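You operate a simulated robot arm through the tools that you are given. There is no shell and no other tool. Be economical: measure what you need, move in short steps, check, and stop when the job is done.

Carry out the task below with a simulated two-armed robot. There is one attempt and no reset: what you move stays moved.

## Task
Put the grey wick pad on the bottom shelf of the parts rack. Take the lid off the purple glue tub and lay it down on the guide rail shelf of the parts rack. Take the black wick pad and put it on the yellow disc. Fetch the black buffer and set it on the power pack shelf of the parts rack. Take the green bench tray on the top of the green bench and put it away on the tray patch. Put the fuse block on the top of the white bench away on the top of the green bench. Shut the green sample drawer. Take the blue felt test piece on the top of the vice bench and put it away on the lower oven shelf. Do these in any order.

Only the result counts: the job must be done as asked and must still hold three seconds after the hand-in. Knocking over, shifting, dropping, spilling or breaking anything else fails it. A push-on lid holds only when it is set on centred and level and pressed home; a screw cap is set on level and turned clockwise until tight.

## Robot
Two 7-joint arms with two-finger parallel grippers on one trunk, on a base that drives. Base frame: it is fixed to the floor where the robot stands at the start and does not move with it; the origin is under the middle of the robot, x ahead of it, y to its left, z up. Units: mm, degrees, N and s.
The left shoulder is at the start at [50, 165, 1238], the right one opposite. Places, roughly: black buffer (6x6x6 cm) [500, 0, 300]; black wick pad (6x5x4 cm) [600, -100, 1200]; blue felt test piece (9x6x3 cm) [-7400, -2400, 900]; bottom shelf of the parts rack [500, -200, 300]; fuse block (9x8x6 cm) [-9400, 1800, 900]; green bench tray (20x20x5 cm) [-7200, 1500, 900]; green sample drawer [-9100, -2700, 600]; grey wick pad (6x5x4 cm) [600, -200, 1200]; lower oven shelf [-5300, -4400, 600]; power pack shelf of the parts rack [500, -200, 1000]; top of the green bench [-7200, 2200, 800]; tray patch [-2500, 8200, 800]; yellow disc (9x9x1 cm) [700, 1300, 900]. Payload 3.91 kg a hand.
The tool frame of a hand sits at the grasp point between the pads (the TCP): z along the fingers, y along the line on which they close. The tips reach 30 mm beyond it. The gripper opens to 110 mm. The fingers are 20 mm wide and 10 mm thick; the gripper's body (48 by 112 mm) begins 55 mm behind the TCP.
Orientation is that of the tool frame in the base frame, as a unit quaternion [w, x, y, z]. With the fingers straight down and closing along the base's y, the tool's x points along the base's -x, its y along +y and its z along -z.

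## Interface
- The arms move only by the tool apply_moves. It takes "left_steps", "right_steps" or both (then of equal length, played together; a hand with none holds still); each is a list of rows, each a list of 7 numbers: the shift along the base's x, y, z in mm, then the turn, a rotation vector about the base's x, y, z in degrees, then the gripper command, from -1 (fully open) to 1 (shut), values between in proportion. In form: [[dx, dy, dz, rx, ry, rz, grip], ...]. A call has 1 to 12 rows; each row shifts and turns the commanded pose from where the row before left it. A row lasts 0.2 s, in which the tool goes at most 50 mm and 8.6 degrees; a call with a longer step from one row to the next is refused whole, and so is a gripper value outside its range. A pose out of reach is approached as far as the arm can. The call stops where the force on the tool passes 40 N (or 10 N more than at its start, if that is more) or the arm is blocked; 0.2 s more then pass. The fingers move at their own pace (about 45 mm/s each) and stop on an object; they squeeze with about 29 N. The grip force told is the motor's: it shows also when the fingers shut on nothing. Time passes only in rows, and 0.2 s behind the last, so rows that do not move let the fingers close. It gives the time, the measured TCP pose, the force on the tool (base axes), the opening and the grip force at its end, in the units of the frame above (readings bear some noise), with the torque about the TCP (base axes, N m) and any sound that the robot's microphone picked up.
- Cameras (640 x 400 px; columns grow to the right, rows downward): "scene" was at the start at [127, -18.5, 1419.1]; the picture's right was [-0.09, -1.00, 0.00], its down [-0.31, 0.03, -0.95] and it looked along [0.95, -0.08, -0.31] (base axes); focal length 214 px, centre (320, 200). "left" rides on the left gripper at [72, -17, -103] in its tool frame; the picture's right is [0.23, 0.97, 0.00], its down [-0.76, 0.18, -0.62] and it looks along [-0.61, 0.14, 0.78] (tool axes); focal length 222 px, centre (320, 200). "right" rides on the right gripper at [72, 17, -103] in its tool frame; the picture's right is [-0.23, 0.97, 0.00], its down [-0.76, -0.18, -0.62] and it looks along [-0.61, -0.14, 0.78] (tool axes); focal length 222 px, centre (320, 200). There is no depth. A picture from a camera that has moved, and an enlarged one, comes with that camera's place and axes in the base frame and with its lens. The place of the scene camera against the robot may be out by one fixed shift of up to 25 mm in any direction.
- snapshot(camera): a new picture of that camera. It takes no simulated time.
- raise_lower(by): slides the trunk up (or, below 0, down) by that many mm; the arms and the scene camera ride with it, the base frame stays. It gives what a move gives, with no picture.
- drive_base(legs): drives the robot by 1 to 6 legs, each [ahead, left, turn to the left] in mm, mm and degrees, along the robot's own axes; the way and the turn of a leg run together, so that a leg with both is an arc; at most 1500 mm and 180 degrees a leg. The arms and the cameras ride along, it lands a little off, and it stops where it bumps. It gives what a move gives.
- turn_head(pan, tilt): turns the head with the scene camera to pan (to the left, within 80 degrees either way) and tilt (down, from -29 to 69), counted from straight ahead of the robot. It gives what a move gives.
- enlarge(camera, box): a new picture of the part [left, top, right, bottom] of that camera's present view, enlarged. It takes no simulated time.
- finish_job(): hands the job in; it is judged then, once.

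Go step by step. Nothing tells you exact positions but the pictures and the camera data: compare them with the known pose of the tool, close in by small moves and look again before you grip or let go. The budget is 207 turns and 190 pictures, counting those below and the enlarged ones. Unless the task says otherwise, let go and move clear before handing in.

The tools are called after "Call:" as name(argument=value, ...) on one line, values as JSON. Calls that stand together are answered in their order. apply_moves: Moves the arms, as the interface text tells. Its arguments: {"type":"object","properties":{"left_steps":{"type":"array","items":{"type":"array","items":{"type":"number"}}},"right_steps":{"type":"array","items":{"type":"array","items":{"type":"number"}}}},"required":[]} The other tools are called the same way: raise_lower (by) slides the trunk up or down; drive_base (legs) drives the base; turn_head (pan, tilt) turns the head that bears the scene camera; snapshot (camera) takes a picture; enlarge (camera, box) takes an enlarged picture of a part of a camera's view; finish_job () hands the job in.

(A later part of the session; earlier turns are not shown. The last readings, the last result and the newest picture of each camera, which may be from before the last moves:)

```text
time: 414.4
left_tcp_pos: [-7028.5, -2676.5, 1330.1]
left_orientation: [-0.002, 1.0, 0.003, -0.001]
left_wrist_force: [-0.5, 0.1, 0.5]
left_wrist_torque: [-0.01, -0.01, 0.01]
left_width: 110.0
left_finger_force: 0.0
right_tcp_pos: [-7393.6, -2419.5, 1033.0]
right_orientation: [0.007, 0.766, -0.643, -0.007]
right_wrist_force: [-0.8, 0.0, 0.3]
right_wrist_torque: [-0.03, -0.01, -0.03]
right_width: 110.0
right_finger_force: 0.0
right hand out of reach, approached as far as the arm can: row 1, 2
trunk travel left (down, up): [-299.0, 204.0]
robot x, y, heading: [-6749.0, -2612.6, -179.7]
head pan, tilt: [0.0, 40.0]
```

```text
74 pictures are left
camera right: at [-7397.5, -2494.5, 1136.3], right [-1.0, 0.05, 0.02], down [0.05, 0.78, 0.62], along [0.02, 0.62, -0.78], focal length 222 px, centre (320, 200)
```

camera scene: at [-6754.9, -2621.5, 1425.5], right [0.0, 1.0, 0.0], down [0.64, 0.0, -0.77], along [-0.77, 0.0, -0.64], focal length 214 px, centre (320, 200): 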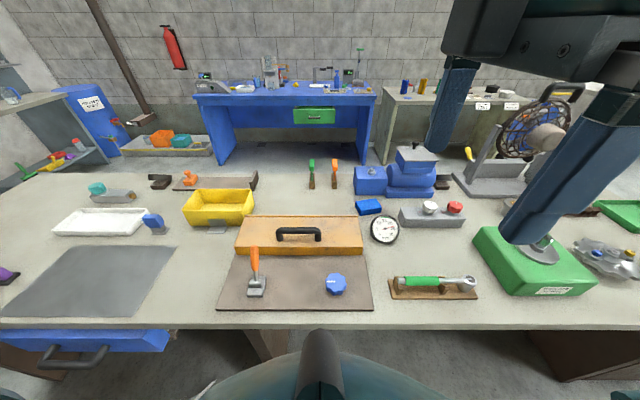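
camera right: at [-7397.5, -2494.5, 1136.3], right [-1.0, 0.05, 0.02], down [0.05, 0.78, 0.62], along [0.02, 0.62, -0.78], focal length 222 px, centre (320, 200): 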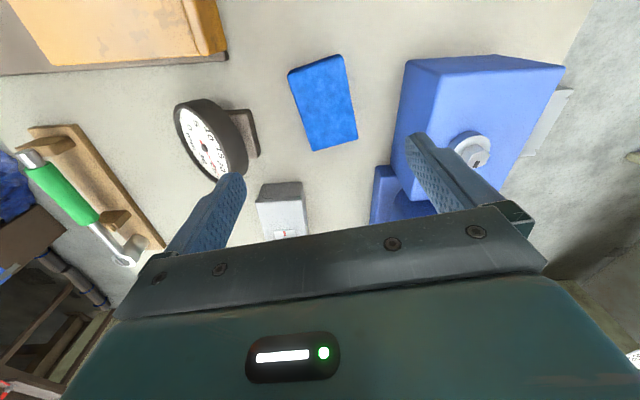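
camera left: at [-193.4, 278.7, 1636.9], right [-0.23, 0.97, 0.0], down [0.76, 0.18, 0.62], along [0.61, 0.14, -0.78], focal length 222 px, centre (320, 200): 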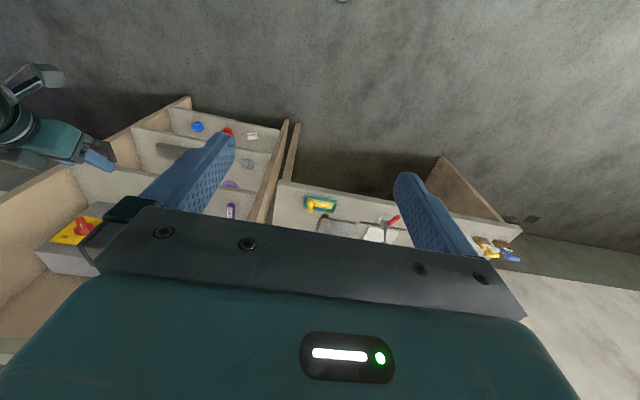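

Aligned. I nudge forward 8 mm and descend between the gauge and the vice with a 90 mm opening.

Call:
drive_base(legs=[[8, 0, 0]])

Call:
apply_moves(right_steps=[[0, -2, -35, 0, 0, 0, -0.64], [0, -2, -35, 0, 0, 0, -0.64], [0, 0, -30, 0, 0, 0, -0.64], [0, 0, 0, 0, 0, 0, -0.64]])

Call:
snapshot(camera="right")

```text
time: 415.1
left_tcp_pos: [-7036.4, -2675.5, 1330.9]
left_orientation: [-0.001, 1.0, 0.003, 0.0]
left_wrist_force: [0.4, -0.2, 0.0]
left_wrist_torque: [0.02, -0.01, 0.01]
left_width: 110.0
left_finger_force: 0.0
right_tcp_pos: [-7402.4, -2421.2, 1032.7]
right_orientation: [0.007, 0.766, -0.643, -0.007]
right_wrist_force: [0.4, -0.5, 0.1]
right_wrist_torque: [0.01, -0.01, -0.01]
right_width: 109.9
right_finger_force: 0.2
trunk travel left (down, up): [-299.0, 204.0]
robot x, y, heading: [-6755.1, -2614.0, -179.8]
head pan, tilt: [0.0, 40.0]
```

```text
time: 416.1
left_tcp_pos: [-7035.9, -2676.5, 1330.4]
left_orientation: [-0.001, 1.0, 0.002, -0.002]
left_wrist_force: [-0.4, 0.3, -0.4]
left_wrist_torque: [0.01, 0.0, -0.02]
left_width: 110.1
left_finger_force: 0.0
right_tcp_pos: [-7416.3, -2425.4, 934.8]
right_orientation: [0.007, 0.766, -0.643, -0.007]
right_wrist_force: [0.8, 0.1, 0.5]
right_wrist_torque: [0.04, -0.02, 0.03]
right_width: 90.1
right_finger_force: 0.1
right hand out of reach, approached as far as the arm can: row 1, 2
trunk travel left (down, up): [-299.0, 204.0]
robot x, y, heading: [-6753.5, -2613.8, -179.7]
head pan, tilt: [0.0, 40.0]
```

```text
73 pictures are left
camera right: at [-7419.5, -2499.6, 1038.7], right [-1.0, 0.05, 0.02], down [0.05, 0.78, 0.62], along [0.02, 0.62, -0.78], focal length 222 px, centre (320, 200)
```

right: 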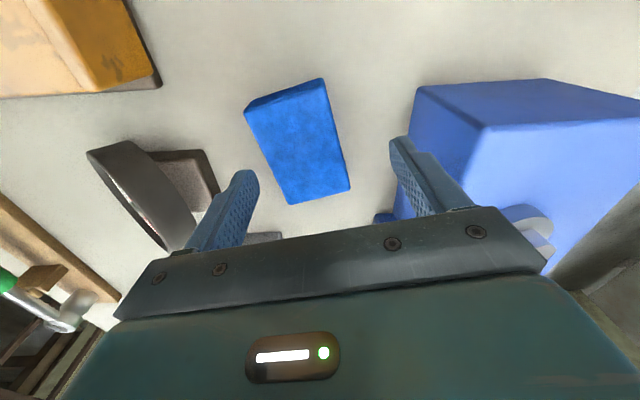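

Call:
apply_moves(right_steps=[[13, -5, 0, 0, 0, 0, -0.64], [0, 0, -20, 0, 0, 0, -0.64], [0, 0, -15, 0, 0, 0, -0.64], [0, 0, -8, 0, 0, 0, -0.64], [0, 0, 0, 0, 0, 0, -0.64]])

Call:
snapshot(camera="right")

```text
time: 417.0
left_tcp_pos: [-7035.5, -2676.1, 1331.5]
left_orientation: [-0.001, 1.0, 0.003, -0.001]
left_wrist_force: [-0.4, -1.5, -0.7]
left_wrist_torque: [-0.01, -0.02, -0.01]
left_width: 110.0
left_finger_force: 0.0
right_tcp_pos: [-7419.4, -2429.0, 909.9]
right_orientation: [0.01, 0.767, -0.642, -0.011]
right_wrist_force: [6.2, -1.1, 21.0]
right_wrist_torque: [0.08, -1.19, -0.1]
right_width: 93.5
right_finger_force: 3.1
right hand out of reach, approached as far as the arm can: row 1
trunk travel left (down, up): [-299.0, 204.0]
robot x, y, heading: [-6755.0, -2609.5, -179.7]
head pan, tilt: [0.0, 40.0]
stopped in row 4 (right hand): the force on the tool passed its limit (the readings are from after the stop); the commanded pose is now the measured one
```

```text
72 pictures are left
camera right: at [-7420.5, -2503.0, 1014.6], right [-1.0, 0.05, 0.03], down [0.06, 0.78, 0.62], along [0.01, 0.62, -0.78], focal length 222 px, centre (320, 200)
```

right: 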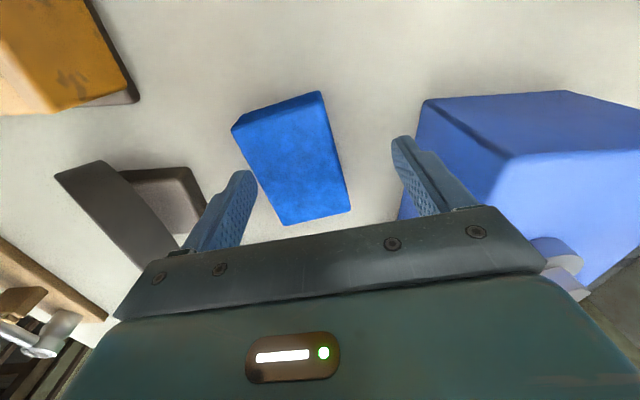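

The east finger came down on the felt because the sideways shift had not been made. I lift, and shift by driving back 16 mm instead.

Call:
apply_moves(right_steps=[[0, 0, 15, 0, 0, 0, -0.64], [0, 0, 15, 0, 0, 0, -0.64], [0, 0, 0, 0, 0, 0, -0.64]])

Call:
drive_base(legs=[[-15, 0, 0]])

Call:
snapshot(camera="right")

```text
time: 417.8
left_tcp_pos: [-7036.6, -2674.8, 1330.6]
left_orientation: [0.0, 1.0, 0.003, -0.001]
left_wrist_force: [-0.8, -0.8, 0.0]
left_wrist_torque: [-0.01, -0.02, 0.0]
left_width: 110.2
left_finger_force: 0.1
right_tcp_pos: [-7418.5, -2426.8, 935.9]
right_orientation: [0.009, 0.765, -0.644, -0.011]
right_wrist_force: [-0.4, 0.7, -0.5]
right_wrist_torque: [0.0, 0.01, -0.02]
right_width: 90.2
right_finger_force: 0.0
trunk travel left (down, up): [-299.0, 204.0]
robot x, y, heading: [-6755.1, -2609.8, -179.9]
head pan, tilt: [0.0, 40.0]
```

```text
time: 418.6
left_tcp_pos: [-7020.7, -2675.3, 1330.4]
left_orientation: [0.0, 1.0, 0.002, -0.002]
left_wrist_force: [0.1, 0.3, 0.4]
left_wrist_torque: [0.01, 0.02, 0.0]
left_width: 110.0
left_finger_force: 0.1
right_tcp_pos: [-7404.2, -2427.1, 935.6]
right_orientation: [0.01, 0.766, -0.643, -0.012]
right_wrist_force: [-0.2, -0.1, 0.0]
right_wrist_torque: [-0.01, -0.01, 0.05]
right_width: 90.2
right_finger_force: 0.0
trunk travel left (down, up): [-299.0, 204.0]
robot x, y, heading: [-6738.8, -2612.6, -179.8]
head pan, tilt: [0.0, 40.0]
```

```text
71 pictures are left
camera right: at [-7405.1, -2501.6, 1040.1], right [-1.0, 0.06, 0.03], down [0.06, 0.78, 0.62], along [0.01, 0.62, -0.78], focal length 222 px, centre (320, 200)
```

right: 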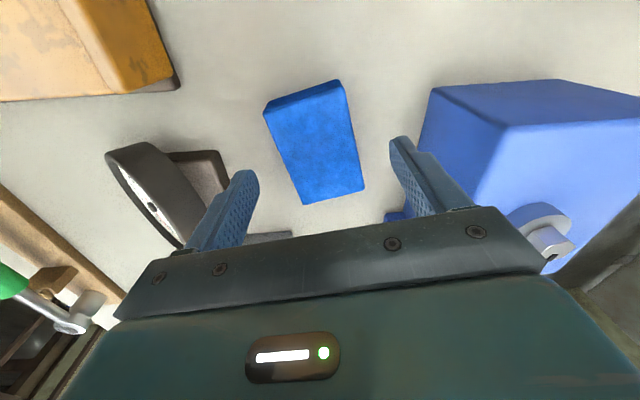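

Centred. Descend and grip.

Call:
apply_moves(right_steps=[[0, 0, -20, 0, 0, 0, -0.64], [0, 0, -18, 0, 0, 0, -0.64], [0, 0, -9, 0, 0, 0, -0.64], [0, 0, 0, 0, 0, 0, -0.64], [0, 0, 0, 0, 0, 0, 1], [0, 0, 0, 0, 0, 0, 1], [0, 0, 0, 0, 0, 0, 1], [0, 0, 0, 0, 0, 0, 1]])

Call:
snapshot(camera="right")

```text
time: 420.4
left_tcp_pos: [-7020.2, -2674.3, 1330.2]
left_orientation: [-0.001, 1.0, 0.003, -0.002]
left_wrist_force: [1.0, 0.6, 0.1]
left_wrist_torque: [0.0, 0.01, -0.04]
left_width: 110.0
left_finger_force: 0.1
right_tcp_pos: [-7403.9, -2426.3, 889.3]
right_orientation: [0.009, 0.766, -0.642, -0.011]
right_wrist_force: [0.2, -0.2, 0.2]
right_wrist_torque: [0.01, -0.03, -0.02]
right_width: 59.4
right_finger_force: 28.8
trunk travel left (down, up): [-299.0, 204.0]
robot x, y, heading: [-6740.3, -2612.0, -180.0]
head pan, tilt: [0.0, 40.0]
```

```text
70 pictures are left
camera right: at [-7406.8, -2501.5, 992.7], right [-1.0, 0.06, 0.03], down [0.06, 0.78, 0.62], along [0.01, 0.62, -0.78], focal length 222 px, centre (320, 200)
```

right: 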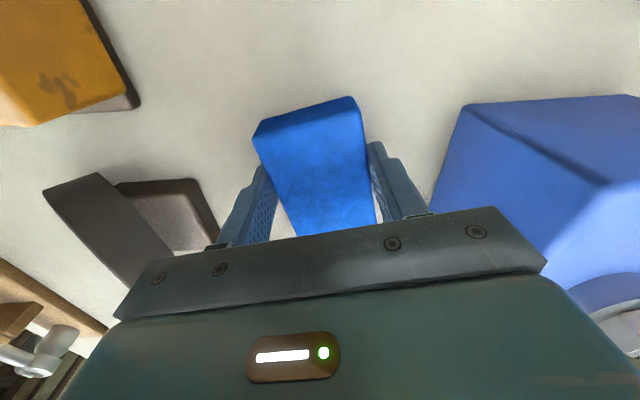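

Gripped. I lift with the trunk and back away, then look for the oven.

Call:
raise_lower(by=190)

Call:
drive_base(legs=[[-600, 0, 0]])

Call:
turn_head(pan=75, tilt=20)

Call:
snapshot(camera="scene")

```text
time: 422.4
left_tcp_pos: [-7020.4, -2675.4, 1518.5]
left_orientation: [-0.001, 1.0, 0.004, -0.001]
left_wrist_force: [-0.2, 0.3, -0.7]
left_wrist_torque: [-0.01, -0.01, -0.04]
left_width: 110.0
left_finger_force: 0.0
right_tcp_pos: [-7405.2, -2426.7, 1078.5]
right_orientation: [0.008, 0.766, -0.642, -0.011]
right_wrist_force: [-0.3, 0.2, -0.4]
right_wrist_torque: [-0.04, 0.0, 0.0]
right_width: 59.0
right_finger_force: 28.5
trunk travel left (down, up): [-489.0, 14.0]
robot x, y, heading: [-6740.5, -2609.8, -180.0]
head pan, tilt: [0.0, 40.0]
```

```text
time: 425.8
left_tcp_pos: [-6431.6, -2673.1, 1519.9]
left_orientation: [-0.001, 1.0, -0.002, -0.002]
left_wrist_force: [0.2, 0.1, -0.1]
left_wrist_torque: [0.01, 0.02, 0.02]
left_width: 110.1
left_finger_force: 0.0
right_tcp_pos: [-6811.4, -2421.5, 1079.0]
right_orientation: [0.009, 0.762, -0.647, -0.01]
right_wrist_force: [0.0, -0.7, 0.9]
right_wrist_torque: [0.0, 0.02, -0.02]
right_width: 58.8
right_finger_force: 29.3
trunk travel left (down, up): [-489.0, 14.0]
robot x, y, heading: [-6148.3, -2610.4, 179.5]
head pan, tilt: [0.0, 40.0]
```

```text
time: 427.3
left_tcp_pos: [-6429.5, -2673.8, 1520.3]
left_orientation: [-0.001, 1.0, -0.002, -0.002]
left_wrist_force: [-0.2, 0.2, 0.1]
left_wrist_torque: [0.04, 0.01, 0.0]
left_width: 110.0
left_finger_force: 0.0
right_tcp_pos: [-6810.0, -2421.7, 1078.5]
right_orientation: [0.008, 0.763, -0.647, -0.01]
right_wrist_force: [0.7, -0.3, -0.9]
right_wrist_torque: [-0.02, 0.02, -0.01]
right_width: 58.9
right_finger_force: 29.3
trunk travel left (down, up): [-489.0, 14.0]
robot x, y, heading: [-6150.3, -2614.2, 179.4]
head pan, tilt: [75.0, 20.0]
```

```text
69 pictures are left
camera scene: at [-6197.4, -2712.3, 1446.9], right [-0.96, 0.27, 0.0], down [0.09, 0.33, -0.94], along [-0.25, -0.91, -0.34], focal length 214 px, centre (320, 200)
```

scene: 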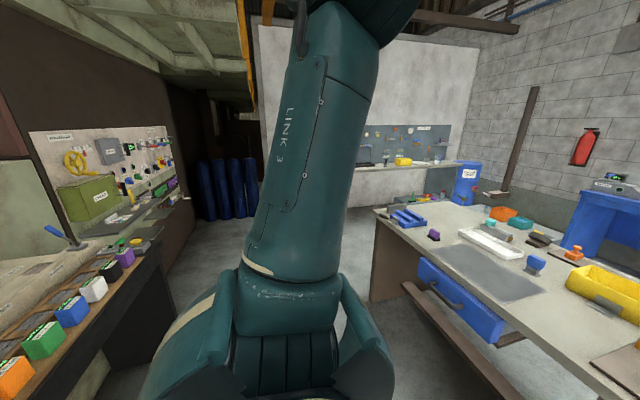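

The oven should be to the south-east behind the tool-panel wall. I pull the arm in, turn south and go on.

Call:
apply_moves(right_steps=[[40, 0, 10, 0, 0, 0, 1], [40, 0, 10, 0, 0, 0, 1], [40, 0, 10, 0, 0, 0, 1], [40, 0, 10, 0, 0, 0, 1], [40, 0, 10, 0, 0, 0, 1], [40, 0, 10, 0, 0, 0, 1], [0, 0, 0, 0, 0, 0, 1]])

Call:
drive_base(legs=[[0, 0, 90], [700, 0, 0]])

Call:
turn_head(pan=35, tilt=25)

Call:
snapshot(camera="scene")

```text
time: 428.9
left_tcp_pos: [-6429.5, -2674.4, 1520.1]
left_orientation: [-0.001, 1.0, -0.002, -0.002]
left_wrist_force: [0.8, -0.1, 0.2]
left_wrist_torque: [0.0, -0.03, 0.01]
left_width: 110.0
left_finger_force: 0.0
right_tcp_pos: [-6811.4, -2421.2, 1079.8]
right_orientation: [0.008, 0.763, -0.647, -0.01]
right_wrist_force: [0.9, 0.9, -0.9]
right_wrist_torque: [0.0, 0.0, -0.02]
right_width: 58.6
right_finger_force: 29.0
right hand out of reach, approached as far as the arm can: row 1, 2, 3, 4, 5, 6
trunk travel left (down, up): [-489.0, 14.0]
robot x, y, heading: [-6150.1, -2615.8, 179.4]
head pan, tilt: [75.0, 20.0]
```

```text
time: 436.5
left_tcp_pos: [-6095.0, -3590.5, 1520.5]
left_orientation: [0.0, 0.709, 0.705, -0.003]
left_wrist_force: [0.4, -0.7, -0.1]
left_wrist_torque: [0.01, 0.01, 0.0]
left_width: 109.9
left_finger_force: 0.2
right_tcp_pos: [-6346.4, -3970.9, 1079.2]
right_orientation: [0.013, 0.997, 0.082, -0.002]
right_wrist_force: [-0.4, -0.2, -0.2]
right_wrist_torque: [-0.03, -0.02, 0.0]
right_width: 58.8
right_finger_force: 28.8
trunk travel left (down, up): [-489.0, 14.0]
robot x, y, heading: [-6152.2, -3306.9, -90.6]
head pan, tilt: [75.0, 20.0]
```

```text
time: 437.6
left_tcp_pos: [-6094.1, -3589.3, 1520.1]
left_orientation: [0.0, 0.709, 0.705, -0.002]
left_wrist_force: [1.4, -0.5, 0.5]
left_wrist_torque: [-0.04, 0.01, -0.04]
left_width: 110.1
left_finger_force: 0.1
right_tcp_pos: [-6345.3, -3969.5, 1078.7]
right_orientation: [0.013, 0.997, 0.082, -0.001]
right_wrist_force: [0.2, 0.3, -0.1]
right_wrist_torque: [0.02, 0.02, 0.0]
right_width: 58.5
right_finger_force: 28.5
trunk travel left (down, up): [-489.0, 14.0]
robot x, y, heading: [-6154.9, -3307.2, -90.3]
head pan, tilt: [35.0, 25.0]
```

```text
68 pictures are left
camera scene: at [-6099.5, -3422.9, 1438.9], right [-0.82, -0.57, 0.0], down [-0.24, 0.35, -0.91], along [0.51, -0.75, -0.42], focal length 214 px, centre (320, 200)
```

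scene: 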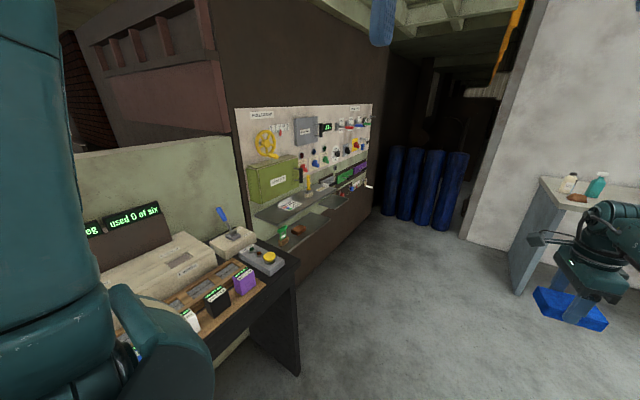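

Call:
enlarge(camera="scene", box=[220, 95, 400, 275])

```text
2.22 times, centred on (310, 185) of scene
camera zoom: at [-6099.5, -3422.9, 1438.9], right [-0.82, -0.57, 0.0], down [-0.24, 0.35, -0.91], along [0.51, -0.75, -0.42], focal length 477 px, centre (342, 233)
```

zoom: 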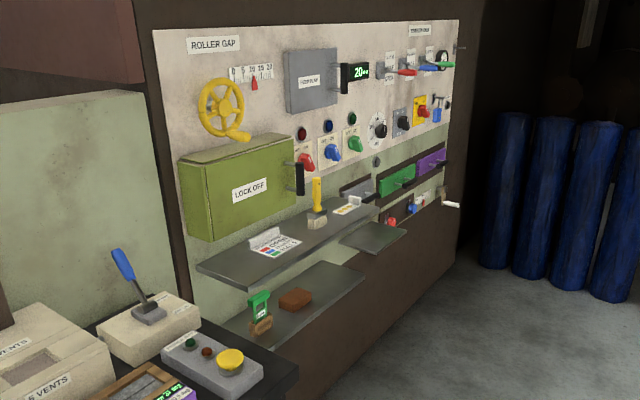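

The lower oven shelf is the lower ledge under the "LOCK OFF" box, with another shelf about 235 mm above it. The felt must therefore be held with a forward-tilted hand. I will set it down on the empty grey mat on the vice bench and re-grip; first I bring the arm back to straight yaw.

Call:
apply_moves(right_steps=[[0, 20, 5, 0, 0, 8.1, 1], [0, 20, 5, 0, 0, 8.1, 1], [0, 20, 5, 0, 0, 8.1, 1], [0, 20, 5, 0, 0, 8.1, 1], [0, 20, 5, 0, 0, 8.1, 1], [0, 20, 5, 0, 0, 8.1, 1], [0, 20, 5, 0, 0, 8.1, 1], [0, 20, 5, 0, 0, 8.1, 1], [0, 20, 5, 0, 0, 8.1, 1], [0, 20, 5, 0, 0, 8.1, 1], [0, 0, 0, 0, 0, 0, 1]])

Call:
drive_base(legs=[[0, 0, -89.7], [450, 0, 0]])

Call:
turn_head(pan=0, tilt=45)

Call:
snapshot(camera="scene")

```text
time: 440.0
left_tcp_pos: [-6094.3, -3589.4, 1519.1]
left_orientation: [0.002, 0.709, 0.705, -0.002]
left_wrist_force: [-0.1, -0.7, -0.6]
left_wrist_torque: [-0.03, 0.01, 0.03]
left_width: 110.0
left_finger_force: 0.1
right_tcp_pos: [-6319.5, -3963.6, 1125.7]
right_orientation: [0.011, 0.72, 0.694, 0.007]
right_wrist_force: [0.1, 0.1, -0.2]
right_wrist_torque: [-0.01, -0.01, 0.02]
right_width: 59.0
right_finger_force: 29.3
right hand out of reach, approached as far as the arm can: row 1, 2, 3, 4, 5, 6, 7, 8, 9, 10
trunk travel left (down, up): [-489.0, 14.0]
robot x, y, heading: [-6156.1, -3309.5, -90.6]
head pan, tilt: [35.0, 25.0]
```

```text
time: 446.5
left_tcp_pos: [-6890.3, -3376.0, 1521.1]
left_orientation: [-0.001, 1.0, 0.005, -0.002]
left_wrist_force: [-0.2, 0.5, -0.3]
left_wrist_torque: [0.01, -0.03, -0.02]
left_width: 110.1
left_finger_force: 0.1
right_tcp_pos: [-7267.0, -3157.6, 1125.3]
right_orientation: [0.013, 1.0, -0.012, -0.002]
right_wrist_force: [0.5, 0.6, -0.7]
right_wrist_torque: [0.0, 0.02, 0.04]
right_width: 59.0
right_finger_force: 29.0
trunk travel left (down, up): [-489.0, 14.0]
robot x, y, heading: [-6607.1, -3309.7, -179.7]
head pan, tilt: [35.0, 25.0]
```

```text
time: 447.5
left_tcp_pos: [-6888.9, -3375.9, 1520.5]
left_orientation: [-0.001, 1.0, 0.005, -0.001]
left_wrist_force: [-0.1, 0.2, 0.0]
left_wrist_torque: [-0.02, 0.01, 0.05]
left_width: 110.3
left_finger_force: 0.1
right_tcp_pos: [-7265.4, -3158.7, 1125.3]
right_orientation: [0.013, 1.0, -0.012, -0.002]
right_wrist_force: [0.0, 0.2, -1.1]
right_wrist_torque: [-0.02, -0.01, 0.03]
right_width: 58.7
right_finger_force: 29.2
trunk travel left (down, up): [-489.0, 14.0]
robot x, y, heading: [-6609.9, -3307.4, -179.4]
head pan, tilt: [0.0, 45.0]
```

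```text
66 pictures are left
camera scene: at [-6714.6, -3321.5, 1408.3], right [-0.01, 1.0, 0.0], down [0.71, 0.01, -0.71], along [-0.71, -0.01, -0.71], focal length 214 px, centre (320, 200)
```

scene: 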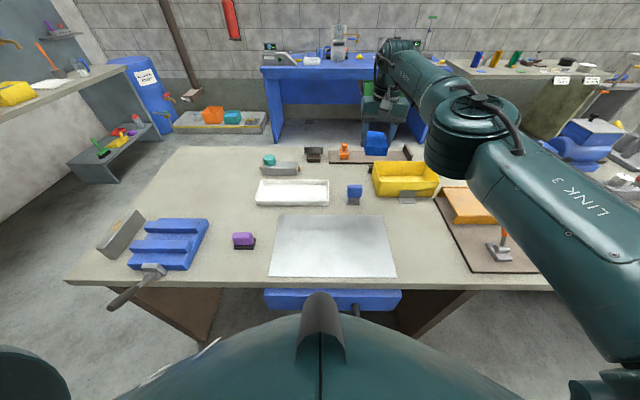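

The arm is straight again, and the grey mat at about (-7076, -3283) is empty. I bring the felt over it and lower.

Call:
apply_moves(right_steps=[[36, -22, -10, 0, 0, 0, 1], [36, -22, -10, 0, 0, 0, 1], [36, -22, -10, 0, 0, 0, 1], [36, -22, -10, 0, 0, 0, 1], [36, -22, -10, 0, 0, 0, 1], [0, 0, 0, 0, 0, 0, 1]])

Call:
apply_moves(right_steps=[[0, 0, -35, 0, 0, 0, 1], [0, 0, -35, 0, 0, 0, 1], [0, 0, -35, 0, 0, 0, 1], [0, 0, -35, 0, 0, 0, 1], [0, 0, -20, 0, 0, 0, 1], [0, 0, 0, 0, 0, 0, 1]])

Call:
snapshot(camera="right")

```text
time: 448.9
left_tcp_pos: [-6890.0, -3375.5, 1519.9]
left_orientation: [-0.001, 1.0, 0.006, -0.001]
left_wrist_force: [0.4, -0.6, -0.5]
left_wrist_torque: [-0.01, 0.0, 0.02]
left_width: 110.0
left_finger_force: 0.1
right_tcp_pos: [-7263.6, -3175.4, 1118.4]
right_orientation: [0.013, 1.0, -0.013, -0.001]
right_wrist_force: [-0.4, 0.2, -0.1]
right_wrist_torque: [-0.06, 0.0, 0.02]
right_width: 59.0
right_finger_force: 29.2
right hand out of reach, approached as far as the arm can: row 1, 2, 3, 4, 5
trunk travel left (down, up): [-489.0, 14.0]
robot x, y, heading: [-6612.2, -3309.5, -179.6]
head pan, tilt: [0.0, 45.0]
```

```text
time: 450.3
left_tcp_pos: [-6887.6, -3376.2, 1521.7]
left_orientation: [-0.001, 1.0, 0.006, -0.003]
left_wrist_force: [-1.0, 0.0, 0.3]
left_wrist_torque: [0.0, 0.01, 0.0]
left_width: 109.9
left_finger_force: 0.1
right_tcp_pos: [-7255.9, -3173.1, 967.7]
right_orientation: [0.012, 1.0, -0.013, -0.005]
right_wrist_force: [0.2, 2.5, 9.8]
right_wrist_torque: [0.14, 0.26, -0.07]
right_width: 59.1
right_finger_force: 28.9
right hand out of reach, approached as far as the arm can: row 4
trunk travel left (down, up): [-489.0, 14.0]
robot x, y, heading: [-6609.8, -3309.8, -179.6]
head pan, tilt: [0.0, 45.0]
```

```text
65 pictures are left
camera right: at [-7183.5, -3189.8, 1072.0], right [-0.25, -0.97, 0.03], down [-0.75, 0.21, 0.62], along [-0.61, 0.14, -0.78], focal length 222 px, centre (320, 200)
```

right: 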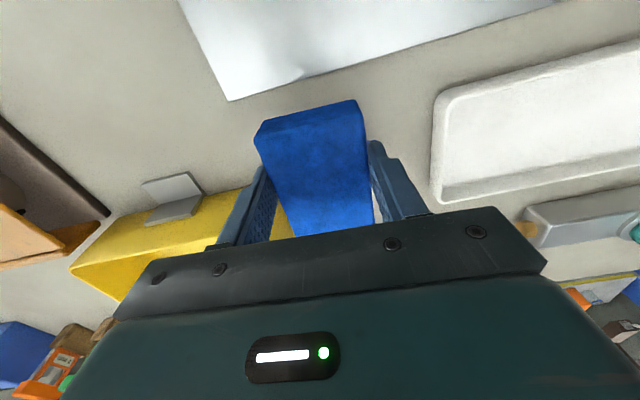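

The felt touched a small blue tool standing below. I raise at once.

Call:
apply_moves(right_steps=[[0, 0, 20, 0, 0, 0, 1], [0, 0, 40, 0, 0, 0, 1], [0, 0, 40, 0, 0, 0, 1], [0, 0, 40, 0, 0, 0, 1], [0, 0, 0, 0, 0, 0, 1]])

Call:
enlarge(camera="scene", box=[240, 140, 460, 290])

Call:
snapshot(camera="right")

```text
time: 451.5
left_tcp_pos: [-6889.2, -3376.7, 1520.6]
left_orientation: [0.0, 1.0, 0.006, -0.001]
left_wrist_force: [0.0, -0.9, -0.2]
left_wrist_torque: [0.01, -0.01, 0.01]
left_width: 109.8
left_finger_force: 0.1
right_tcp_pos: [-7258.3, -3174.7, 1106.0]
right_orientation: [0.013, 1.0, -0.012, -0.002]
right_wrist_force: [-0.1, 0.1, -0.8]
right_wrist_torque: [-0.02, -0.03, 0.05]
right_width: 59.2
right_finger_force: 28.9
trunk travel left (down, up): [-489.0, 14.0]
robot x, y, heading: [-6607.0, -3311.5, -179.5]
head pan, tilt: [0.0, 45.0]
```

```text
2.67 times, centred on (350, 215) of scene
camera zoom: at [-6714.9, -3321.4, 1408.2], right [-0.01, 1.0, 0.0], down [0.71, 0.01, -0.71], along [-0.71, -0.01, -0.71], focal length 572 px, centre (240, 160)
```

zoom: 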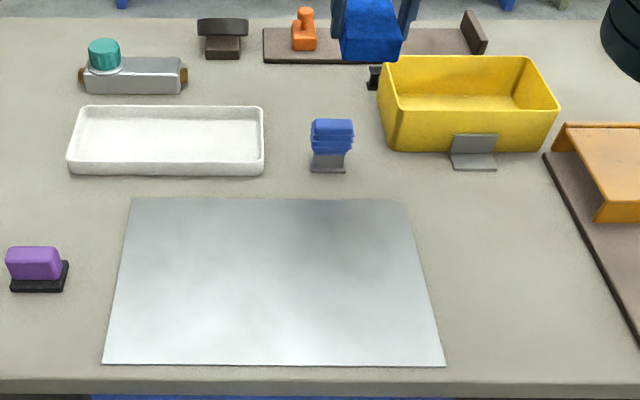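

```text
63 pictures are left
camera right: at [-7187.2, -3191.5, 1209.3], right [-0.25, -0.97, 0.03], down [-0.75, 0.21, 0.62], along [-0.61, 0.14, -0.78], focal length 222 px, centre (320, 200)
```

right: 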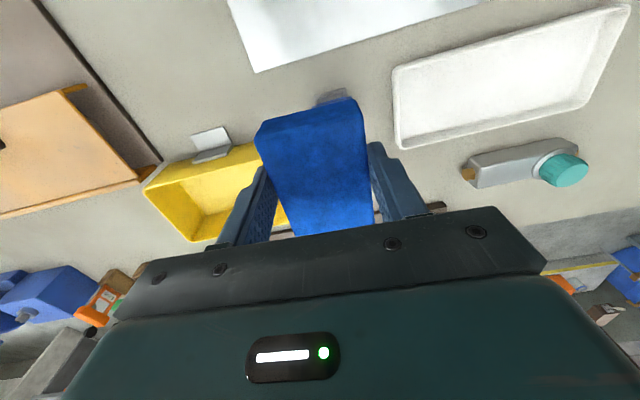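

The small tool still stands. I move the base back and left so that the felt is over the mat, then lower.

Call:
drive_base(legs=[[-178, 0, 0], [0, 105, 0]])

Call:
apply_moves(right_steps=[[0, 0, -40, 0, 0, 0, 1], [0, 0, -40, 0, 0, 0, 1], [0, 0, -40, 0, 0, 0, 1], [0, 0, 0, 0, 0, 0, 1]])

Call:
snapshot(camera="right")

```text
time: 453.8
left_tcp_pos: [-6707.1, -3478.6, 1520.5]
left_orientation: [-0.001, 1.0, 0.004, -0.002]
left_wrist_force: [-0.2, 1.1, 0.5]
left_wrist_torque: [0.04, 0.03, 0.0]
left_width: 110.0
left_finger_force: 0.1
right_tcp_pos: [-7076.9, -3274.8, 1105.1]
right_orientation: [0.012, 1.0, -0.014, -0.002]
right_wrist_force: [0.5, -0.7, -0.2]
right_wrist_torque: [0.01, -0.01, 0.0]
right_width: 58.9
right_finger_force: 29.2
trunk travel left (down, up): [-489.0, 14.0]
robot x, y, heading: [-6428.3, -3415.0, -179.8]
head pan, tilt: [0.0, 45.0]
```

```text
time: 454.8
left_tcp_pos: [-6707.2, -3477.4, 1520.5]
left_orientation: [-0.001, 1.0, 0.003, -0.002]
left_wrist_force: [-0.3, 0.1, -0.6]
left_wrist_torque: [-0.02, 0.01, -0.01]
left_width: 110.2
left_finger_force: 0.1
right_tcp_pos: [-7076.6, -3275.1, 987.0]
right_orientation: [0.011, 1.0, -0.014, -0.003]
right_wrist_force: [-0.6, 0.0, -0.3]
right_wrist_torque: [0.02, 0.0, -0.02]
right_width: 58.9
right_finger_force: 28.4
trunk travel left (down, up): [-489.0, 14.0]
robot x, y, heading: [-6427.5, -3415.4, -179.8]
head pan, tilt: [0.0, 45.0]
```

```text
62 pictures are left
camera right: at [-7004.4, -3291.6, 1091.0], right [-0.25, -0.97, 0.03], down [-0.75, 0.21, 0.62], along [-0.61, 0.14, -0.78], focal length 222 px, centre (320, 200)
```

right: 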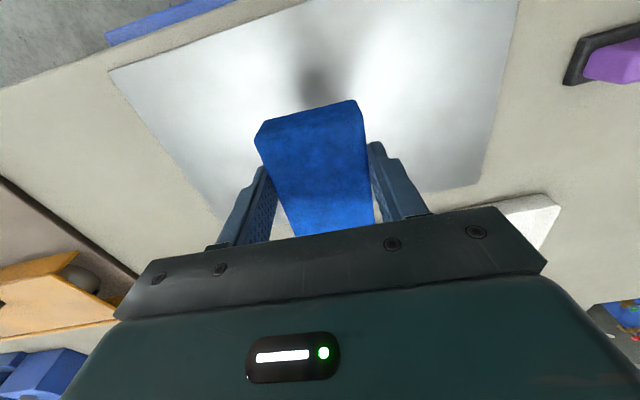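

Call:
raise_lower(by=-88)

Call:
raise_lower(by=-6)

Call:
raise_lower(by=-4)

```text
time: 456.0
left_tcp_pos: [-6707.8, -3477.3, 1432.2]
left_orientation: [-0.001, 1.0, 0.004, -0.001]
left_wrist_force: [-0.1, 0.9, 0.1]
left_wrist_torque: [-0.02, 0.02, 0.01]
left_width: 110.1
left_finger_force: 0.0
right_tcp_pos: [-7075.8, -3275.2, 899.5]
right_orientation: [0.013, 1.0, -0.014, -0.002]
right_wrist_force: [-0.5, 0.0, -0.7]
right_wrist_torque: [0.03, 0.01, -0.02]
right_width: 59.0
right_finger_force: 29.0
trunk travel left (down, up): [-401.0, 102.0]
robot x, y, heading: [-6427.9, -3411.5, -179.7]
head pan, tilt: [0.0, 45.0]
```

```text
time: 456.6
left_tcp_pos: [-6707.0, -3478.6, 1426.0]
left_orientation: [0.0, 1.0, 0.004, -0.002]
left_wrist_force: [0.5, -0.1, -0.4]
left_wrist_torque: [0.0, -0.01, 0.0]
left_width: 109.9
left_finger_force: 0.1
right_tcp_pos: [-7075.4, -3276.4, 892.2]
right_orientation: [0.012, 1.0, -0.013, -0.001]
right_wrist_force: [0.0, -0.4, -0.6]
right_wrist_torque: [0.01, -0.02, 0.0]
right_width: 59.1
right_finger_force: 29.1
trunk travel left (down, up): [-395.0, 108.0]
robot x, y, heading: [-6423.9, -3417.4, -179.7]
head pan, tilt: [0.0, 45.0]
```

```text
time: 457.1
left_tcp_pos: [-6705.6, -3478.1, 1423.0]
left_orientation: [0.0, 1.0, 0.004, -0.003]
left_wrist_force: [-0.5, -1.1, 0.7]
left_wrist_torque: [-0.01, 0.04, 0.0]
left_width: 109.8
left_finger_force: 0.1
right_tcp_pos: [-7075.6, -3275.9, 891.9]
right_orientation: [0.013, 1.0, -0.013, -0.004]
right_wrist_force: [-0.6, 0.2, 13.6]
right_wrist_torque: [0.42, -0.3, -0.05]
right_width: 58.9
right_finger_force: 29.4
trunk travel left (down, up): [-391.0, 112.0]
robot x, y, heading: [-6430.2, -3414.9, -179.6]
head pan, tilt: [0.0, 45.0]
```

Down on the mat. I open, rise, and pitch the hand forward for the re-grip.

Call:
apply_moves(right_steps=[[0, 0, 0, 0, 0, 0, 0.2], [0, 0, 0, 0, 0, 0, -0.3], [0, 0, 0, 0, 0, 0, -0.7], [0, 0, 0, 0, 0, 0, -0.9], [0, 0, 30, 0, 0, 0, -0.9], [0, 0, 40, 0, 0, 0, -0.9], [0, 0, 40, 0, 0, 0, -0.9], [0, 0, 0, 0, 0, 0, -0.9]])

Call:
apply_moves(right_steps=[[10, 0, 10, 0, 7.6, 0, -0.9], [10, 0, 10, 0, 7.6, 0, -0.9], [10, 0, 10, 0, 7.6, 0, -0.9], [10, 0, 0, 0, 7.6, 0, -0.9], [10, 0, 0, 0, 7.6, 0, -0.9], [10, 0, 0, 0, 7.6, 0, -0.9], [10, 0, 0, 0, 7.6, 0, -0.9], [0, 0, 0, 0, 0, 0, -0.9]])

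Call:
snapshot(camera="right")

```text
time: 458.9
left_tcp_pos: [-6708.5, -3476.1, 1423.3]
left_orientation: [-0.001, 1.0, 0.003, -0.002]
left_wrist_force: [-0.3, 0.2, -0.3]
left_wrist_torque: [0.02, -0.01, -0.01]
left_width: 109.9
left_finger_force: 0.2
right_tcp_pos: [-7076.4, -3276.2, 1000.2]
right_orientation: [0.013, 1.0, -0.014, -0.002]
right_wrist_force: [0.2, 0.0, 0.0]
right_wrist_torque: [0.05, 0.03, 0.01]
right_width: 104.3
right_finger_force: 0.1
trunk travel left (down, up): [-391.0, 112.0]
robot x, y, heading: [-6425.8, -3410.3, -179.7]
head pan, tilt: [0.0, 45.0]
```

```text
time: 460.7
left_tcp_pos: [-6707.8, -3477.4, 1422.7]
left_orientation: [-0.001, 1.0, 0.004, -0.002]
left_wrist_force: [-0.5, 0.3, 0.0]
left_wrist_torque: [-0.01, -0.04, 0.01]
left_width: 110.4
left_finger_force: 0.1
right_tcp_pos: [-7005.2, -3278.0, 1030.2]
right_orientation: [0.018, 0.893, -0.007, -0.451]
right_wrist_force: [-0.2, 0.0, -0.8]
right_wrist_torque: [-0.02, 0.02, -0.02]
right_width: 104.7
right_finger_force: 0.1
trunk travel left (down, up): [-391.0, 112.0]
robot x, y, heading: [-6429.8, -3410.7, -180.0]
head pan, tilt: [0.0, 45.0]
```

```text
61 pictures are left
camera right: at [-6879.9, -3293.2, 1033.9], right [-0.13, -0.97, 0.22], down [0.05, 0.21, 0.98], along [-0.99, 0.14, 0.02], focal length 222 px, centre (320, 200)
```

right: 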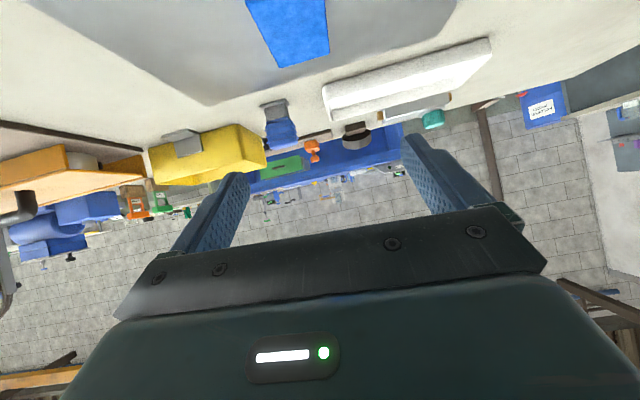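

Pitched. I come down around the felt and grip its sides.

Call:
apply_moves(right_steps=[[-14, 1, -37, 0, 0, 0, -0.7], [-14, 1, -37, 0, 0, 0, -0.7], [-14, 0, -37, 0, 0, 0, -0.7], [-10, 0, -20, 0, 0, 0, -0.7], [0, 0, 0, 0, 0, 0, -0.7]])

Call:
snapshot(camera="right")

```text
time: 461.9
left_tcp_pos: [-6708.6, -3478.5, 1421.5]
left_orientation: [-0.001, 1.0, 0.003, -0.002]
left_wrist_force: [0.5, 0.7, 0.0]
left_wrist_torque: [0.02, 0.01, -0.01]
left_width: 109.7
left_finger_force: 0.0
right_tcp_pos: [-7056.5, -3273.3, 898.1]
right_orientation: [0.018, 0.893, -0.007, -0.45]
right_wrist_force: [-0.9, -0.5, 0.8]
right_wrist_torque: [0.01, 0.0, -0.06]
right_width: 93.7
right_finger_force: 0.1
trunk travel left (down, up): [-391.0, 112.0]
robot x, y, heading: [-6424.5, -3412.2, -179.9]
head pan, tilt: [0.0, 45.0]
```

```text
60 pictures are left
camera right: at [-6931.4, -3289.7, 901.9], right [-0.13, -0.97, 0.22], down [0.05, 0.21, 0.98], along [-0.99, 0.14, 0.02], focal length 222 px, centre (320, 200)
```

right: 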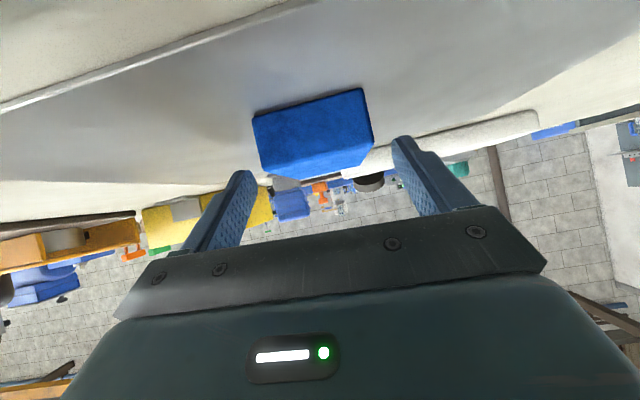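

Call:
apply_moves(right_steps=[[-6, -1, -8, 0, 0, 0, -0.7], [-2, 0, -6, 0, 0, 0, -0.7], [0, 0, 0, 0, 0, 0, -0.7], [0, 0, 0, 0, 0, 0, 1], [0, 0, 0, 0, 0, 0, 1], [0, 0, 0, 0, 0, 0, 1], [0, 0, 0, 0, 0, 0, 1]])

Call:
raise_lower(by=110)

Call:
snapshot(camera="right")

```text
time: 463.5
left_tcp_pos: [-6707.8, -3477.1, 1422.1]
left_orientation: [-0.001, 1.0, 0.005, -0.001]
left_wrist_force: [-0.3, 0.5, 0.5]
left_wrist_torque: [0.0, -0.02, 0.04]
left_width: 110.0
left_finger_force: 0.1
right_tcp_pos: [-7065.4, -3274.4, 885.4]
right_orientation: [0.017, 0.893, -0.007, -0.45]
right_wrist_force: [-0.2, -0.4, 0.7]
right_wrist_torque: [0.0, -0.03, 0.0]
right_width: 59.6
right_finger_force: 29.2
trunk travel left (down, up): [-391.0, 112.0]
robot x, y, heading: [-6425.5, -3409.4, -179.5]
head pan, tilt: [0.0, 45.0]
```

```text
time: 464.9
left_tcp_pos: [-6708.5, -3476.7, 1532.1]
left_orientation: [-0.002, 1.0, 0.005, -0.002]
left_wrist_force: [-0.2, -0.2, 0.2]
left_wrist_torque: [0.01, -0.02, -0.02]
left_width: 110.1
left_finger_force: 0.1
right_tcp_pos: [-7066.2, -3274.7, 994.6]
right_orientation: [0.018, 0.893, -0.007, -0.45]
right_wrist_force: [-0.1, -0.5, -1.0]
right_wrist_torque: [-0.03, 0.02, 0.0]
right_width: 59.3
right_finger_force: 28.9
trunk travel left (down, up): [-501.0, 2.0]
robot x, y, heading: [-6428.9, -3412.8, -180.1]
head pan, tilt: [0.0, 45.0]
```

```text
59 pictures are left
camera right: at [-6939.9, -3290.7, 998.5], right [-0.13, -0.97, 0.22], down [0.05, 0.21, 0.98], along [-0.99, 0.14, 0.02], focal length 222 px, centre (320, 200)
```

right: 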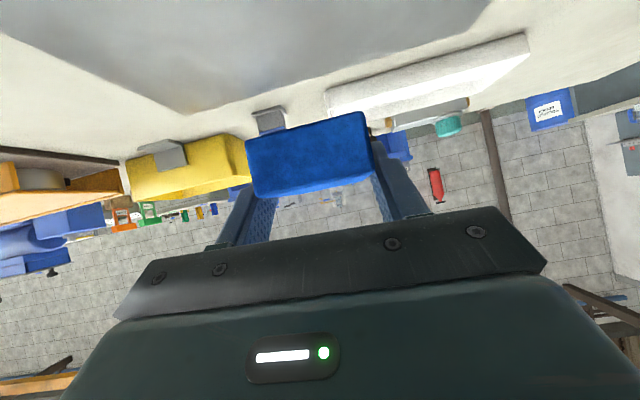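

Held level at the tilted pose. I back off, go south past the control table, and turn east to face the oven shelves.

Call:
drive_base(legs=[[-180, 0, 0], [0, 900, 0], [0, 0, 90], [0, 0, 90]])

Call:
turn_head(pan=0, tilt=35)

Call:
snapshot(camera="scene")

Call:
snapshot(camera="right")

```text
time: 478.5
left_tcp_pos: [-5970.4, -4250.8, 1532.8]
left_orientation: [0.001, -0.006, 1.0, -0.001]
left_wrist_force: [0.3, -1.1, -0.3]
left_wrist_torque: [-0.01, 0.01, 0.01]
left_width: 110.0
left_finger_force: 0.1
right_tcp_pos: [-5612.2, -4452.5, 994.7]
right_orientation: [0.45, 0.003, 0.893, 0.019]
right_wrist_force: [0.6, 0.6, 0.0]
right_wrist_torque: [0.0, 0.02, -0.07]
right_width: 59.0
right_finger_force: 29.0
trunk travel left (down, up): [-501.0, 2.0]
robot x, y, heading: [-6250.1, -4316.9, 1.0]
head pan, tilt: [0.0, 45.0]
```

```text
time: 479.2
left_tcp_pos: [-5969.9, -4249.5, 1532.7]
left_orientation: [0.001, -0.007, 1.0, -0.001]
left_wrist_force: [0.8, 0.8, -0.6]
left_wrist_torque: [0.03, -0.01, -0.02]
left_width: 110.0
left_finger_force: 0.0
right_tcp_pos: [-5611.4, -4451.7, 993.3]
right_orientation: [0.449, 0.004, 0.893, 0.019]
right_wrist_force: [0.2, 1.1, -0.4]
right_wrist_torque: [-0.02, 0.04, 0.06]
right_width: 59.1
right_finger_force: 29.1
trunk travel left (down, up): [-501.0, 2.0]
robot x, y, heading: [-6252.0, -4319.2, 0.6]
head pan, tilt: [0.0, 35.0]
```

```text
58 pictures are left
camera scene: at [-6129.0, -4326.1, 1435.1], right [0.01, -1.0, 0.0], down [-0.57, -0.01, -0.82], along [0.82, 0.01, -0.57], focal length 214 px, centre (320, 200)
```

scene: 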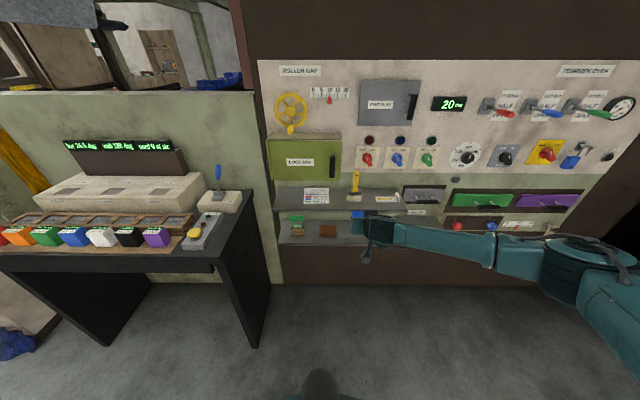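

```text
57 pictures are left
camera right: at [-5738.2, -4436.0, 998.6], right [0.13, 0.97, 0.22], down [-0.04, -0.21, 0.98], along [0.99, -0.13, 0.02], focal length 222 px, centre (320, 200)
```

right: 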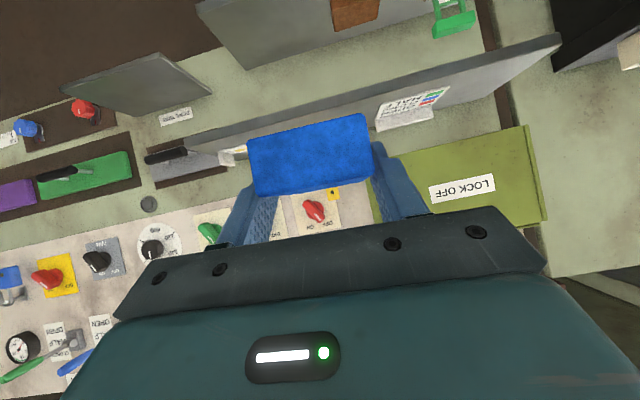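

The lower shelf looks to be at z≈600, x from about -5345 to -5140, free to the right of the brick (y≈-4500). I shift right, lower the trunk and look at it level.

Call:
drive_base(legs=[[0, -48, -0.6]])

Call:
raise_lower(by=-300)

Call:
snapshot(camera="right")

```text
time: 480.1
left_tcp_pos: [-5969.8, -4300.9, 1530.7]
left_orientation: [0.002, -0.001, 1.0, 0.001]
left_wrist_force: [0.2, -1.0, -0.4]
left_wrist_torque: [0.05, -0.02, -0.01]
left_width: 109.9
left_finger_force: 0.1
right_tcp_pos: [-5612.5, -4505.0, 993.2]
right_orientation: [0.45, 0.009, 0.893, 0.017]
right_wrist_force: [0.4, -0.9, -0.2]
right_wrist_torque: [0.02, -0.02, 0.02]
right_width: 59.2
right_finger_force: 29.4
trunk travel left (down, up): [-501.0, 2.0]
robot x, y, heading: [-6251.2, -4366.5, 0.2]
head pan, tilt: [0.0, 35.0]
```

```text
time: 483.1
left_tcp_pos: [-5969.6, -4300.4, 1231.1]
left_orientation: [0.002, -0.002, 1.0, -0.001]
left_wrist_force: [-0.8, 0.7, 0.2]
left_wrist_torque: [0.03, 0.0, 0.0]
left_width: 109.8
left_finger_force: 0.0
right_tcp_pos: [-5612.1, -4505.5, 693.8]
right_orientation: [0.449, 0.008, 0.893, 0.017]
right_wrist_force: [0.3, -0.2, -0.4]
right_wrist_torque: [0.04, 0.01, -0.01]
right_width: 59.0
right_finger_force: 28.7
trunk travel left (down, up): [-201.0, 302.0]
robot x, y, heading: [-6251.6, -4364.2, 0.0]
head pan, tilt: [0.0, 35.0]
```

```text
56 pictures are left
camera right: at [-5739.3, -4488.6, 698.7], right [0.14, 0.97, 0.22], down [-0.05, -0.21, 0.98], along [0.99, -0.14, 0.02], focal length 222 px, centre (320, 200)
```

right: 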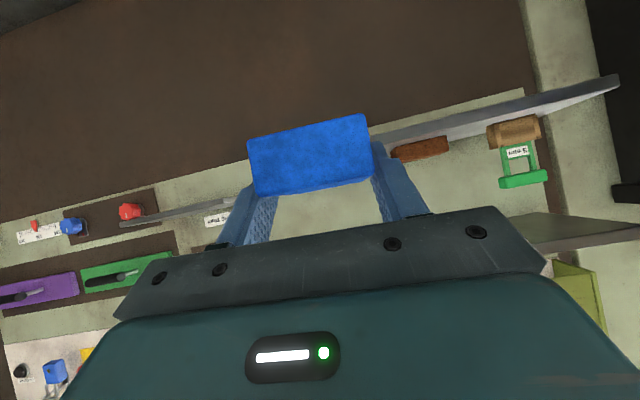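

The shelf front is x≈-5370 with its top at z≈630, free between y -4612 and -4392. I drive the felt in over it.

Call:
drive_base(legs=[[325, 0, 0]])

Call:
snapshot(camera="right")

```text
time: 485.3
left_tcp_pos: [-5640.8, -4298.2, 1233.1]
left_orientation: [0.002, -0.003, 1.0, 0.0]
left_wrist_force: [-1.2, 0.0, -0.4]
left_wrist_torque: [0.0, 0.03, 0.0]
left_width: 110.1
left_finger_force: 0.0
right_tcp_pos: [-5284.4, -4501.4, 692.5]
right_orientation: [0.45, 0.006, 0.893, 0.018]
right_wrist_force: [0.9, -0.3, -0.8]
right_wrist_torque: [0.01, 0.02, 0.01]
right_width: 59.2
right_finger_force: 29.1
trunk travel left (down, up): [-201.0, 302.0]
robot x, y, heading: [-5921.4, -4364.9, 0.3]
head pan, tilt: [0.0, 35.0]
```

```text
55 pictures are left
camera right: at [-5410.6, -4485.6, 698.5], right [0.13, 0.97, 0.22], down [-0.05, -0.21, 0.98], along [0.99, -0.14, 0.02], focal length 222 px, centre (320, 200)
```

right: 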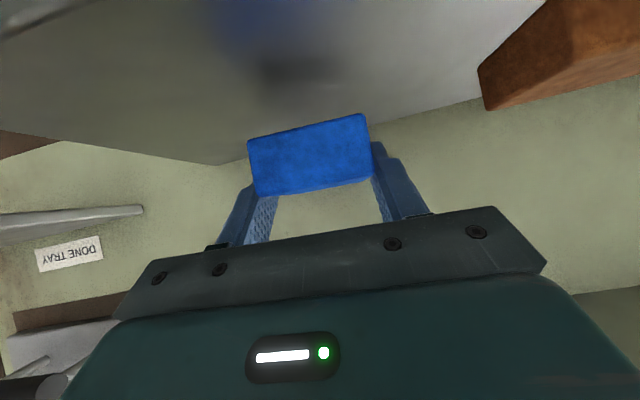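

Well over the shelf. I lower in steps.

Call:
raise_lower(by=-20)

Call:
raise_lower(by=-5)

Call:
raise_lower(by=-4)

Call:
raise_lower(by=-4)

```text
time: 486.0
left_tcp_pos: [-5641.9, -4298.2, 1211.4]
left_orientation: [0.002, -0.004, 1.0, 0.0]
left_wrist_force: [0.2, -0.7, 0.0]
left_wrist_torque: [-0.02, 0.0, 0.02]
left_width: 110.2
left_finger_force: 0.1
right_tcp_pos: [-5284.9, -4501.5, 674.5]
right_orientation: [0.45, 0.006, 0.893, 0.019]
right_wrist_force: [-1.0, -0.2, -0.5]
right_wrist_torque: [-0.02, -0.02, 0.01]
right_width: 59.1
right_finger_force: 29.4
trunk travel left (down, up): [-181.0, 322.0]
robot x, y, heading: [-5920.6, -4362.8, 0.4]
head pan, tilt: [0.0, 35.0]
```

```text
time: 486.5
left_tcp_pos: [-5642.7, -4297.5, 1206.9]
left_orientation: [0.003, -0.003, 1.0, -0.001]
left_wrist_force: [0.3, 0.2, -0.4]
left_wrist_torque: [-0.02, -0.02, 0.0]
left_width: 110.0
left_finger_force: 0.0
right_tcp_pos: [-5283.4, -4501.3, 671.7]
right_orientation: [0.452, 0.007, 0.892, 0.017]
right_wrist_force: [-0.2, -0.4, 9.2]
right_wrist_torque: [-0.27, 0.2, -0.01]
right_width: 59.3
right_finger_force: 28.9
trunk travel left (down, up): [-176.0, 327.0]
robot x, y, heading: [-5923.1, -4361.7, 0.3]
head pan, tilt: [0.0, 35.0]
```

```text
time: 487.0
left_tcp_pos: [-5644.2, -4298.7, 1203.8]
left_orientation: [0.003, -0.004, 1.0, -0.001]
left_wrist_force: [0.3, 0.2, -0.2]
left_wrist_torque: [0.01, 0.01, -0.01]
left_width: 109.9
left_finger_force: 0.1
right_tcp_pos: [-5284.1, -4501.5, 670.6]
right_orientation: [0.454, 0.006, 0.891, 0.018]
right_wrist_force: [-1.3, -0.5, 22.6]
right_wrist_torque: [-0.66, 0.01, -0.07]
right_width: 59.2
right_finger_force: 28.7
trunk travel left (down, up): [-172.0, 331.0]
robot x, y, heading: [-5923.4, -4363.3, 0.3]
head pan, tilt: [0.0, 35.0]
```

```text
time: 487.6
left_tcp_pos: [-5645.4, -4297.7, 1201.3]
left_orientation: [0.004, -0.004, 1.0, -0.001]
left_wrist_force: [0.8, 0.1, 0.5]
left_wrist_torque: [-0.02, 0.02, -0.01]
left_width: 110.1
left_finger_force: 0.0
right_tcp_pos: [-5283.6, -4500.7, 669.2]
right_orientation: [0.457, 0.006, 0.889, 0.019]
right_wrist_force: [-5.2, -0.7, 30.6]
right_wrist_torque: [-0.62, -0.32, -0.11]
right_width: 59.3
right_finger_force: 28.7
trunk travel left (down, up): [-168.0, 335.0]
robot x, y, heading: [-5920.9, -4360.2, 0.4]
head pan, tilt: [0.0, 35.0]
```

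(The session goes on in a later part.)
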